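You operate a simulated robot arm through the tools that you are given. There is no shell and no other tool. Be economical: measure what you need, move in short steps, check, and stop when the job is done.

The job below is to be done with a simulated robot arm. You get a single attempt, and the scene is never put back.

Task
Open the white drawer.

Only the result counts: the job must be done as asked and must still hold three seconds after the hand-in. Knocking over, shifting, dropping, spilling or breaking anything else fails it.

Robot
A 6-joint arm with a two-finger parallel gripper, fixed in place. Base frame: the origin is at the foot of the arm, x ahead of it, y to its left, z up. Units: mm, degrees, N and s.
With the tool pointing down near the work surface it reaches from about 240 to 660 mm from the base axis. Its first joint turns from -66.0 to 66.0 degrees. Payload 2.9 kg.
Tool frame: the origin (TCP) lies between the finger pads and is the grasp point; the fingertips stand 30 mm ahead of it; z points along the fingers, y is the line along which they close. Largest opening 110 mm; finger width 20, thickness 10; the body of the gripper, 48 by 112 mm, starts 55 mm behind the TCP.
Orientation is told as [roll, pitch, yaw] about the base's x, y, z axes, in that order, counted from this pose: with the fingers straight down and closing along the base's y, the tool's x points along the base's -x, its y along +y and its z along -z.

Tools
- The arm moves only by the tool move_arm. Its argument "plan" is a list of rows, each a list of 3 entries, a list of its own where there are three numbers: the turn, a rotation vector about the tool's x, y, z in degrees, then the shift along the tool's x, y, z in mm, then the finger opening in mm, from 0 to 110. In form: [[[ax, ay, az], [dx, dy, dz], hand], ...]. A call has 1 to 12 rows; each row shifts and turns the commanded pose from where the row before left it, along the tool's axes as they then stand. Each row takes 0.2 s and may step no farther than 50 mm and 8.6 degrees from the row before; otherwise, or with a gripper value out of range, the whole call is refused. A pose out of reach is approached as far as the arm can. The call stops where the force on the tool passes 40 N (or 10 N more than at its start, if that is more) or the arm is blocked; 0.2 s more then pass. The fingers move at their own pace (about 108 mm/s each) and stop on an object; they squeeze with about 41 N. The grip force told is the motor's: it shows also when the fingers shut on nothing. Time passes only in rows, and 0.2 s behind the last, so rows that do not move let the fingers close. The reply holds the time, the measured pose of the TCP, the force on the tool along the base axes, the opening and the grip force, in the units named above and with some noise.
- Cameras (640 x 400 px; columns grow to the right, rows downward): "scene" is fixed at [73.3, 443.5, 1363.9]; the picture's right is [-0.73, -0.68, 0.00], its down [-0.51, 0.55, -0.67] and it looks along [0.45, -0.49, -0.75] (base axes); focal length 316 px, centre (320, 200). "wrist" rides on the gripper at [-36, 0, -57] in the tool frame; the picture's right is [0.00, -1.00, 0.00], its down [0.97, 0.00, -0.24] and it looks along [0.24, 0.00, 0.97] (tool axes); focal length 218 px, centre (320, 200).
- camera(camera): a new picture of that camera. The clock stands still meanwhile.
- measure_at(camera, pixels): there is no depth. For up to 12 entries [column, row, z] of the newest picture of that camera ("zoom" is the newest enlarged one), the place [x, y] in the base frame at which the ray of that pixel passes the height z, good to about 2 mm. The clock stands still meanwhile.
- zoom(camera, box): a new picture of the part [left, top, right, bottom] of that camera's present view, enlarged. The clock stands still meanwhile.
- job_done(): hands the job in; it is judged then, once.

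Keep the steps short. Do not move on a guess: measure, check each grasp and each placing, and mend mistakes. In all there are 60 turns and 30 pictures (those below and enlarged ones count). Leave the gripper open and the arm clear of the work at the hand-in unless told otherwise, and finish with a single line.

The tools are called after "Request:" as a command line: name --argument value ..., lists and objects as JSON in quotes. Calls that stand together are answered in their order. move_arm: Moves the arm, as the interface text tells. Its arguments: {"type":"object","properties":{"plan":{"type":"array","items":{"type":"array"}}},"required":["plan"]} The other tools are called the same way: camera (camera) takes a picture; measure_at (camera, pixels) gives the place at which the rays of pixels pass given heights; zoom (camera, box) takes an enlarged picture of a part of a camera's view; job_done () hands the job in.

At the start:

```text
time: 0.0
tool_pos: [350.9, -96.1, 910.5]
orientation: [0.0, 0.0, -0.1]
ft_force: [-0.3, -1.0, 0.8]
grip_width: 109.8
grasp_force: 0.0
```

scene: 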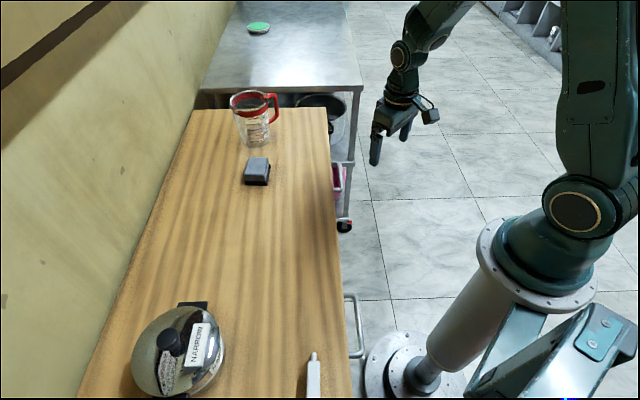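
wrist: 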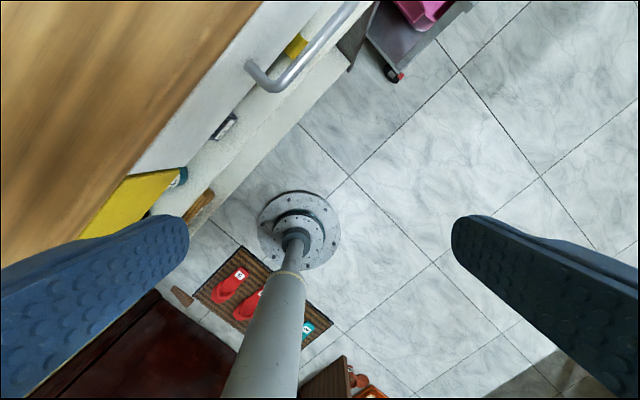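

I see a wooden counter with a bar handle on its front, near scene pixel (355,325) and wrist pixel (300,50). I'll zoom in on both.

Request:
zoom --camera "scene" --box '[260, 200, 420, 400]'

Request:
zoom --camera "wrist" --box '[80, 0, 400, 200]'

Request:
measure_at --camera "scene" --pixels '[[336, 220, 672], [350, 390, 672], [328, 110, 672], [352, 296, 600], [361, 355, 600], [352, 296, 640], [361, 355, 640]]'

Request:
measure_at --camera "wrist" --pixels '[[250, 65, 640], [355, 5, 640], [250, 65, 600], [355, 5, 600], [275, 85, 600], [275, 85, 550], [250, 65, 550]]'

```text
2.00 times, centred on (340, 300) of scene
```

zoom: 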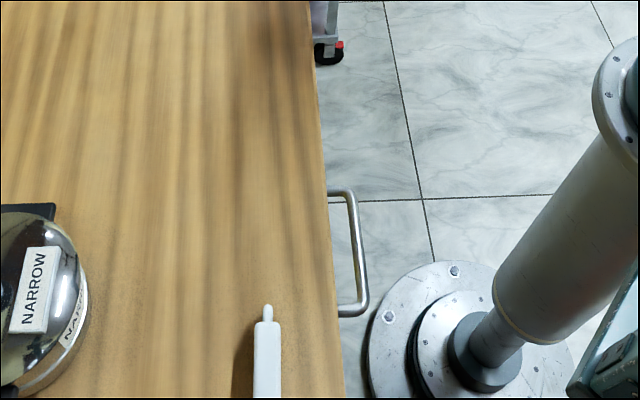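

```text
2.00 times, centred on (240, 100) of wrist
```

zoom: 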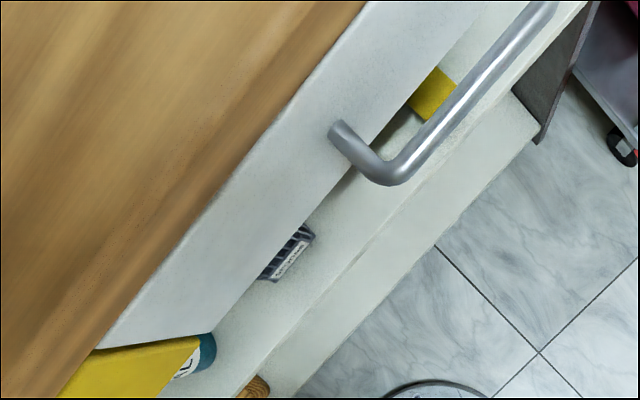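

```text
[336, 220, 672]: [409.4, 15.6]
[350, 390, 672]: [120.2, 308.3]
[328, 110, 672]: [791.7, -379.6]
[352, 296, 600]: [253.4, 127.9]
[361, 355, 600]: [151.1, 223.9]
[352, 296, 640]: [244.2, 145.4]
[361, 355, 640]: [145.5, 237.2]
```

```text
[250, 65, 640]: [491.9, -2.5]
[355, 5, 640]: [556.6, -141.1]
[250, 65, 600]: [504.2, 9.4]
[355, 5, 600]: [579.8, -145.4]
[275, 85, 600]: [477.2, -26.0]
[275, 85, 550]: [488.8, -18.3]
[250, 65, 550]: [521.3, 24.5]
```

The two cameras don't agree unless there are two handles or the heights differ from what I assumed. I'll tilt the tool 40° towards the cabinet, staying in place and high up, to see its front.

Request:
move_arm --plan '[[[-5.66, -5.66, 0], [0, 0, 0], 110], [[-5.66, -5.66, 0], [0, 0, 0], 110], [[-5.66, -5.66, 0], [0, 0, 0], 110], [[-5.66, -5.66, 0], [0, 0, 0], 110], [[-5.66, -5.66, 0], [0, 0, 0], 110]]'

Request:
camera --camera "wrist"

```text
time: 1.2
tool_pos: [350.8, -94.4, 910.4]
orientation: [30.8, -27.1, -7.7]
ft_force: [0.2, -0.1, 0.5]
grip_width: 109.9
grasp_force: 0.2
```

```text
25 pictures are left
```

wrist: 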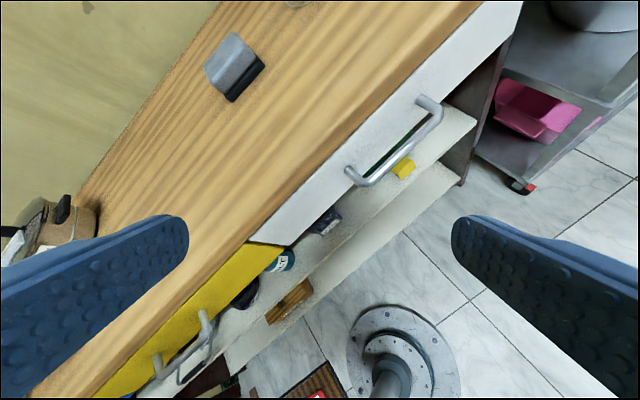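

The front has two drawers, a white one on the right and a yellow one on the left. I'll locate the white drawer's bar, outer corner near (365,186), by intersecting this ray with the earlier one, and zoom in for detail.

Request:
zoom --camera "wrist" --box '[240, 60, 480, 210]'

Request:
zoom --camera "scene" --box '[290, 90, 370, 240]'

Request:
measure_at --camera "wrist" --pixels '[[365, 186, 600], [365, 186, 700], [440, 115, 600], [440, 115, 700], [348, 170, 600], [348, 170, 700], [250, 240, 672], [250, 240, 780], [483, 0, 672], [483, 0, 780]]'

```text
2.67 times, centred on (360, 135) of wrist
```

zoom: 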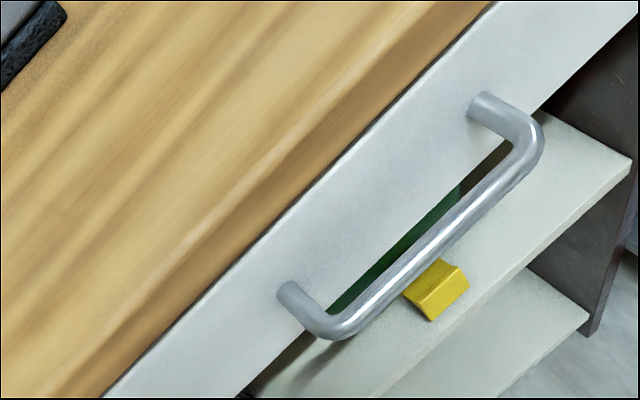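

```text
2.67 times, centred on (330, 165) of scene
```

zoom: 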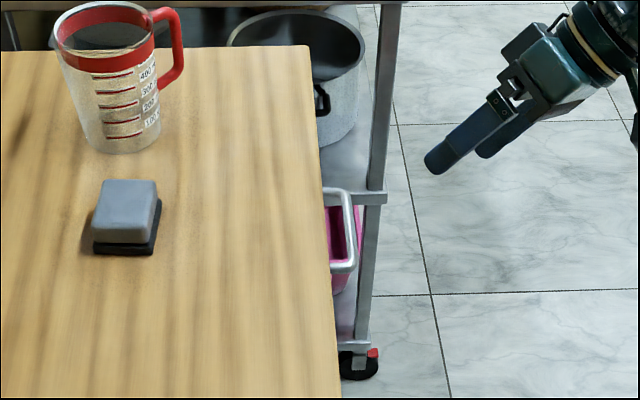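

```text
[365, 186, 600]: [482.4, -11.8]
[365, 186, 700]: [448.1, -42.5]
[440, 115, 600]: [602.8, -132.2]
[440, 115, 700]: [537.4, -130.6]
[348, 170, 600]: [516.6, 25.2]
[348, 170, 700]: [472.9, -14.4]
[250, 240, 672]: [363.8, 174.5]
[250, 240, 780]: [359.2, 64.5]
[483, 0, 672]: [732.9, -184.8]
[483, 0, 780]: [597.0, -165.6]
```

The scene zoom does show the white drawer's handle, near zoom (352,190)-(352,270). I'll use those pixels together with the wrist rays.

Request:
measure_at --camera "zoom" --pixels '[[347, 268, 700], [347, 268, 750], [353, 195, 700], [353, 195, 750], [333, 272, 700], [333, 272, 750]]'

Request:
measure_at --camera "wrist" --pixels '[[366, 186, 700], [366, 186, 750], [441, 113, 700], [441, 113, 750], [400, 152, 700], [400, 152, 750], [320, 176, 750], [320, 176, 790], [420, 63, 750], [420, 63, 790], [418, 99, 740], [346, 171, 740]]'

```text
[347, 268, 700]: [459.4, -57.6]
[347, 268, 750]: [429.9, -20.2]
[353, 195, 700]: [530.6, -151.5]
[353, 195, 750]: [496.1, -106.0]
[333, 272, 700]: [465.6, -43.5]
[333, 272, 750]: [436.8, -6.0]
```

```text
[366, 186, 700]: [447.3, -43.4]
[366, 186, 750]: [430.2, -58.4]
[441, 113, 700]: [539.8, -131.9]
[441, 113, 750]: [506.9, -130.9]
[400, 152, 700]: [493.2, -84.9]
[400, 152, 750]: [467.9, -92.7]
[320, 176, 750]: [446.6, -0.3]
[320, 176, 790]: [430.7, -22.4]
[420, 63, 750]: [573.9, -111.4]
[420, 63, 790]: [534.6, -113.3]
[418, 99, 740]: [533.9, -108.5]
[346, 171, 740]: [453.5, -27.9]
```

Triangulated, the white drawer's bar is at z≈717, running from about (446,-47) to (521,-132). That puts its middle near (483,-90), standing off about 36 mm from the panel. The drawer pulls towards (-0.7,-0.7). Next I'll roll 45° about the tool axis so the fingers close across the bar, then tilt on to 70°.

Request:
move_arm --plan '[[[0, 0, 7.5], [0, 0, 0], 110], [[0, 0, 7.5], [0, 0, 0], 110], [[0, 0, 7.5], [0, 0, 0], 110], [[0, 0, 7.5], [0, 0, 0], 110], [[0, 0, 7.5], [0, 0, 0], 110], [[0, 0, 7.5], [0, 0, 0], 110], [[-7.5, 0, 0], [0, 0, 0], 110], [[-7.5, 0, 0], [0, 0, 0], 110], [[-7.5, 0, 0], [0, 0, 0], 110], [[-7.5, 0, 0], [0, 0, 0], 110]]'

Request:
camera --camera "wrist"

```text
time: 3.4
tool_pos: [349.7, -95.2, 912.2]
orientation: [70.2, 0.1, -45.0]
ft_force: [-0.2, 0.8, -0.7]
grip_width: 109.8
grasp_force: 0.1
```

```text
22 pictures are left
```

wrist: 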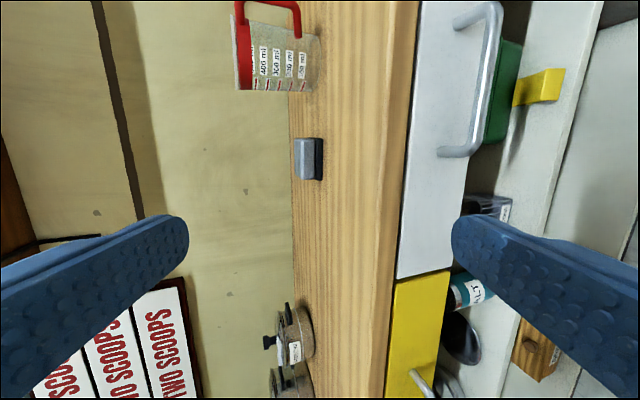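

Orientation is as wanted. Next I'll shift sideways 90 mm and down 150 mm along tool y, staying back from the front, then look.

Request:
move_arm --plan '[[[0, 0, 0], [-22.5, -37.5, 0], 110], [[0, 0, 0], [-22.5, -37.5, 0], 110], [[0, 0, 0], [-22.5, -37.5, 0], 90], [[0, 0, 0], [-22.5, -37.5, 0], 60], [[0, 0, 0], [0, 0, 30], 60]]'

Request:
camera --camera "wrist"

Request:
camera --camera "scene"

```text
time: 4.6
tool_pos: [398.0, -176.0, 759.6]
orientation: [70.1, 0.1, -45.0]
ft_force: [-0.1, -0.1, 0.6]
grip_width: 60.2
grasp_force: 0.0
```

```text
21 pictures are left
```

wrist: 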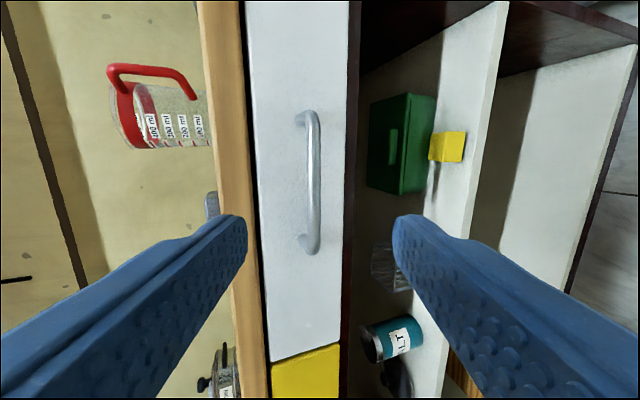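

```text
20 pictures are left
```

scene: 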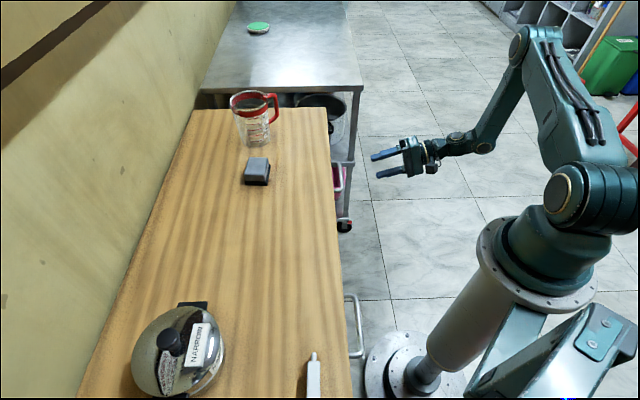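

The bar appears at column 314, rows 113-250, so it lies about 5 mm along +tool y and roughly 128 mm ahead. I'll align and advance 85 mm, narrowing the fingers to 40 mm, then look again.

Request:
move_arm --plan '[[[0, 0, 0], [-2, 5, 15], 40], [[0, 0, 0], [0, 0, 35], 40], [[0, 0, 0], [0, 0, 35], 40]]'

Request:
camera --camera "wrist"

```text
time: 5.4
tool_pos: [457.5, -118.6, 734.0]
orientation: [70.0, 0.0, -44.9]
ft_force: [0.1, 0.4, 0.6]
grip_width: 40.1
grasp_force: 0.0
```

```text
19 pictures are left
```

wrist: 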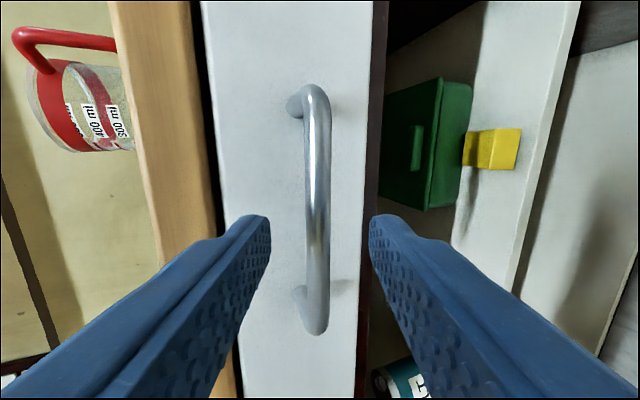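

Scaling between the two views puts the bar 40 mm ahead of the TCP, centred in x and 1 mm off in y. I'll advance 27 mm and close.

Request:
move_arm --plan '[[[0, 0, 0], [0, 1, 14], 40], [[0, 0, 0], [0, 0, 13], 40], [[0, 0, 0], [0, 0, 0], 0], [[0, 0, 0], [0, 0, 0], 0], [[0, 0, 0], [0, 0, 0], 0]]'

Request:
camera --camera "wrist"

```text
time: 6.6
tool_pos: [474.4, -100.1, 726.6]
orientation: [69.9, 0.1, -45.0]
ft_force: [0.6, 1.5, -4.9]
grip_width: 11.4
grasp_force: 44.9
```

```text
18 pictures are left
```

wrist: 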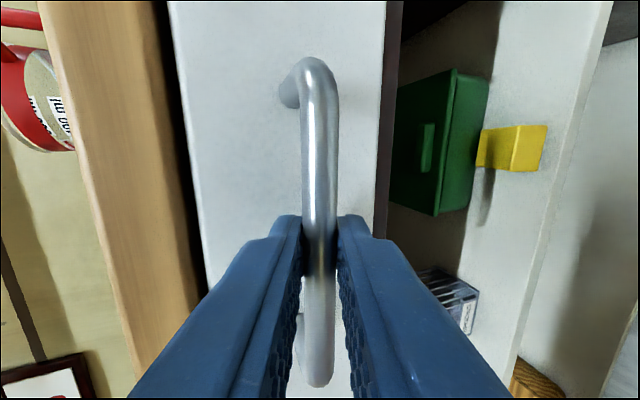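

The bar is gripped (11.4 mm opening, 45 N). I'll pull horizontally outward in 20 mm steps.

Request:
move_arm --plan '[[[0, 0, 0], [0, -3.42, -9.4], 0], [[0, 0, 0], [0, -3.42, -9.4], 0], [[0, 0, 0], [0, -6.84, -18.8], 0], [[0, 0, 0], [0, -6.84, -18.8], 0], [[0, 0, 0], [0, -6.84, -18.8], 0]]'

Request:
camera --camera "wrist"

```text
time: 7.8
tool_pos: [417.7, -156.5, 726.6]
orientation: [70.0, 0.0, -45.0]
ft_force: [2.8, -0.3, -10.2]
grip_width: 11.8
grasp_force: 44.4
```

```text
17 pictures are left
```

wrist: 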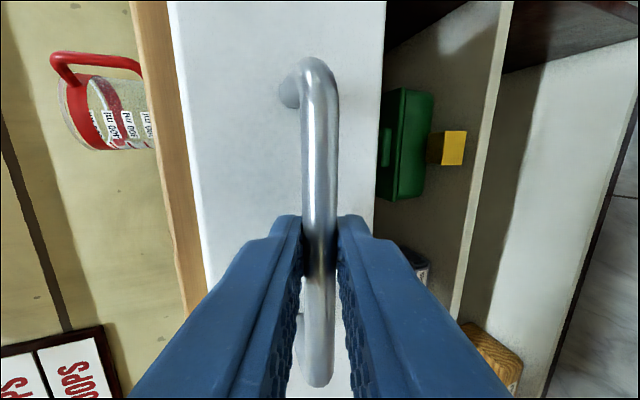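

The drawer has come out 80 mm and the grip holds. I'll keep pulling.

Request:
move_arm --plan '[[[0, 0, 0], [0, -7.4, -18.6], 0], [[0, 0, 0], [0, -6.84, -18.8], 0], [[0, 0, 0], [0, -6.84, -18.8], 0], [[0, 0, 0], [0, -6.84, -18.8], 0]]'

Request:
camera --camera "scene"

```text
time: 8.8
tool_pos: [366.7, -209.7, 726.4]
orientation: [70.0, 0.2, -44.8]
ft_force: [-6.3, 10.5, -11.1]
grip_width: 11.4
grasp_force: 44.8
out of reach, approached as far as the arm can: row 4
```

```text
16 pictures are left
```

scene: 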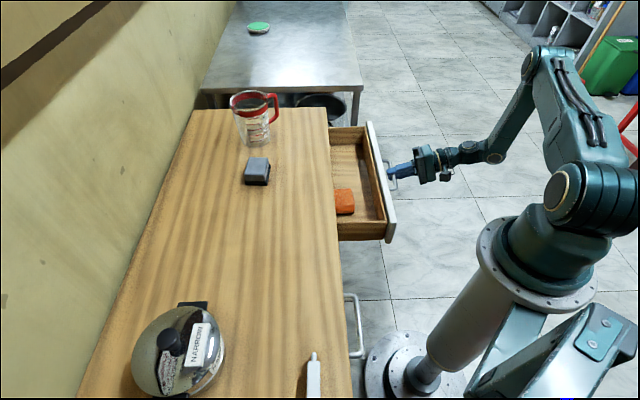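

The drawer is out about 155 mm, but the arm is at its reach limit in this posture. I'll swing the tool steeper by rotating about the bar while holding it, which brings the wrist back into reach, then pull on.

Request:
move_arm --plan '[[[8, 0, 0], [0, 1.8, 1], 0], [[8, 0, 0], [0, 1.8, 0.1], 0], [[8, 0, 0], [0, 1.8, 0.1], 0], [[8, 0, 0], [0, 1.8, 0.1], 0]]'

Request:
camera --camera "wrist"

```text
time: 9.8
tool_pos: [370.6, -206.7, 733.4]
orientation: [38.0, 0.1, -44.9]
ft_force: [-8.0, 8.6, -0.7]
grip_width: 11.5
grasp_force: 45.1
```

```text
15 pictures are left
```

wrist: 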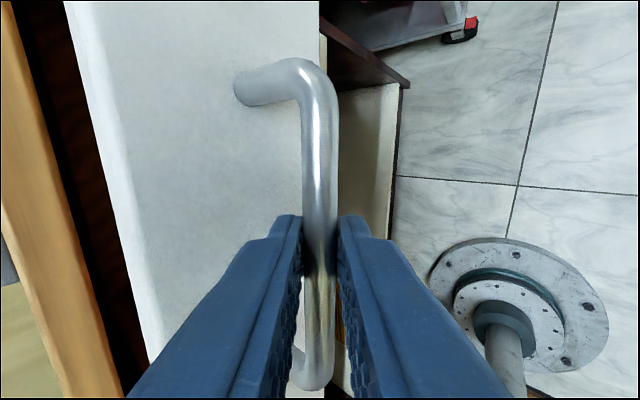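

Still gripped, now tilted 38°. I'll keep pulling horizontally.

Request:
move_arm --plan '[[[0, 0, 0], [0.8, -15.8, -12.3], 0], [[0, 0, 0], [0.8, -15.8, -12.3], 0], [[0, 0, 0], [0, -15.8, -12.3], 0], [[0, 0, 0], [0, -15.8, -12.3], 0]]'

Request:
camera --camera "scene"

```text
time: 10.8
tool_pos: [313.7, -262.8, 733.2]
orientation: [38.1, -0.1, -45.0]
ft_force: [-4.1, 7.7, 13.7]
grip_width: 11.6
grasp_force: 44.8
```

```text
14 pictures are left
```

scene: 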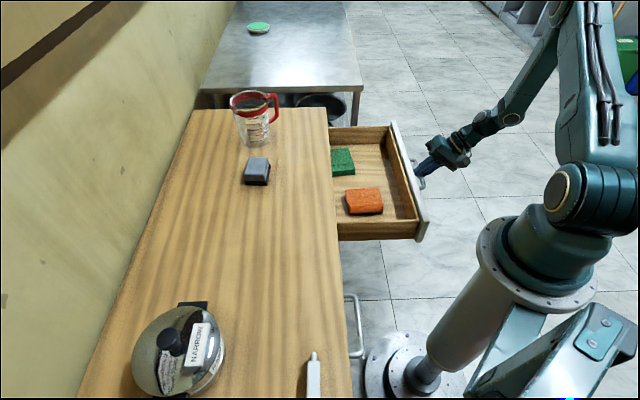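

It's about 230 mm out and still moving freely. I'll continue until it meets its stop or the arm's limit.

Request:
move_arm --plan '[[[0, 0, 0], [0.5, -15.8, -12.3], 0], [[0, 0, 0], [0.5, -15.8, -12.3], 0], [[0, 0, 0], [0, -15.8, -12.3], 0]]'

Request:
camera --camera "scene"

```text
time: 11.6
tool_pos: [306.5, -270.5, 733.7]
orientation: [38.0, -0.2, -45.1]
ft_force: [-1.2, -1.3, 25.0]
grip_width: 11.6
grasp_force: 45.0
out of reach, approached as far as the arm can: row 1, 2, 3
```

```text
13 pictures are left
```

scene: 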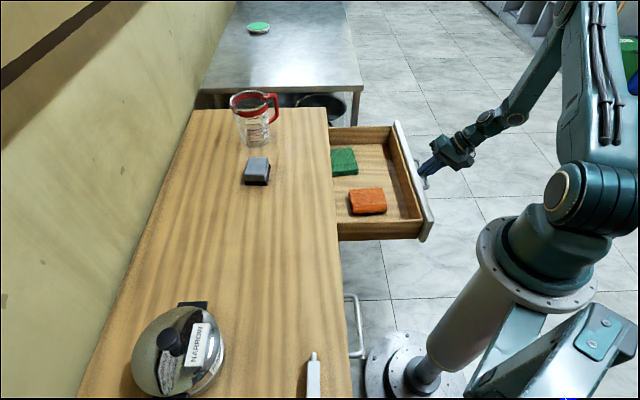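

Reach limit again, at about 240 mm. I'll rotate the tool to near vertical about the bar and pull a little further.

Request:
move_arm --plan '[[[8, 0, 0], [0, 2.3, 0], 0], [[8, 0, 0], [0, 2.1, 0], 0], [[8, 0, 0], [0, 1.8, 0.1], 0], [[8, 0, 0], [0, 1.8, 0.1], 0]]'

```text
time: 12.6
tool_pos: [311.1, -264.6, 736.0]
orientation: [5.8, -0.2, -45.0]
ft_force: [11.4, -10.8, -7.7]
grip_width: 11.7
grasp_force: 44.7
```

Near vertical and still gripped. I'll pull further.

Request:
move_arm --plan '[[[0, 0, 0], [-0.8, -14.9, -1.6], 0], [[0, 0, 0], [-0.5, -14.9, -1.6], 0], [[0, 0, 0], [0, -14.9, -1.6], 0], [[0, 0, 0], [0, -14.9, -1.6], 0]]'

Request:
camera --camera "scene"

```text
time: 13.3
tool_pos: [292.2, -284.0, 734.1]
orientation: [7.3, 0.0, -44.6]
ft_force: [6.3, 0.8, -5.2]
grip_width: 11.6
grasp_force: 44.9
stopped in row 3: the force on the tool passed its limit (the readings are from after the stop); the commanded pose is now the measured one
```

```text
12 pictures are left
```

scene: 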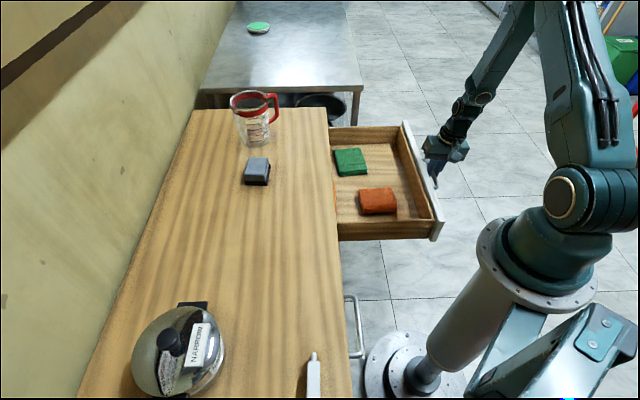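

The force limit tripped at about 265 mm out, so the drawer seems to be at its end stop. I'll open the fingers slightly, since the gap behind the bar is narrow, and lift straight out along the tool axis.

Request:
move_arm --plan '[[[0, 0, 0], [0, 0, 0], 26], [[0, 0, 0], [0, 0, 0], 26], [[0, 0, 0], [0, 0, -15], 26], [[0, 0, 0], [0, 0, -25], 26], [[0, 0, 0], [0, 0, -40], 26], [[0, 0, 0], [0, 0, -40], 60], [[0, 0, 0], [0, 0, -40], 110]]'

Request:
camera --camera "scene"

Request:
camera --camera "wrist"

```text
time: 14.9
tool_pos: [276.3, -299.5, 892.0]
orientation: [7.2, 0.0, -44.4]
ft_force: [0.2, 0.6, 0.9]
grip_width: 110.1
grasp_force: 0.0
```

```text
11 pictures are left
```

scene: 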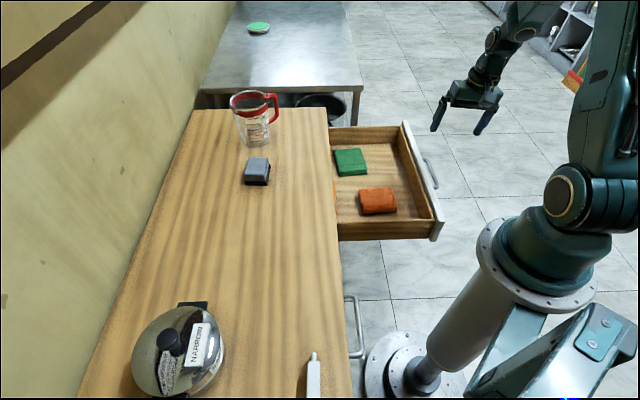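

```text
10 pictures are left
```

wrist: 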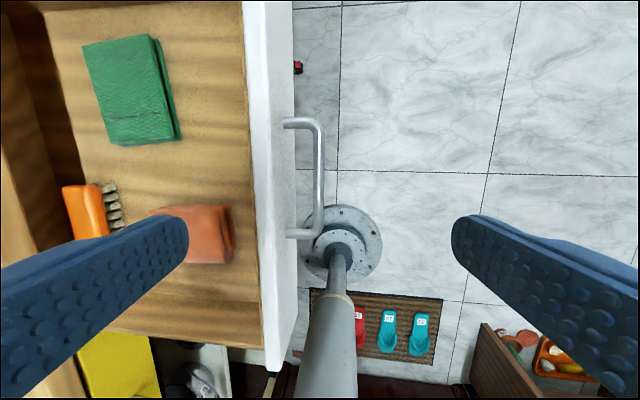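

The drawer stays open, the gripper is open and clear, and nothing else has moved. I'm handing in.

Request:
job_done

```text
The job is handed in.
```

The white drawer is open by about 265 mm, apparently at its end stop, with the gripper open and the arm clear of it.
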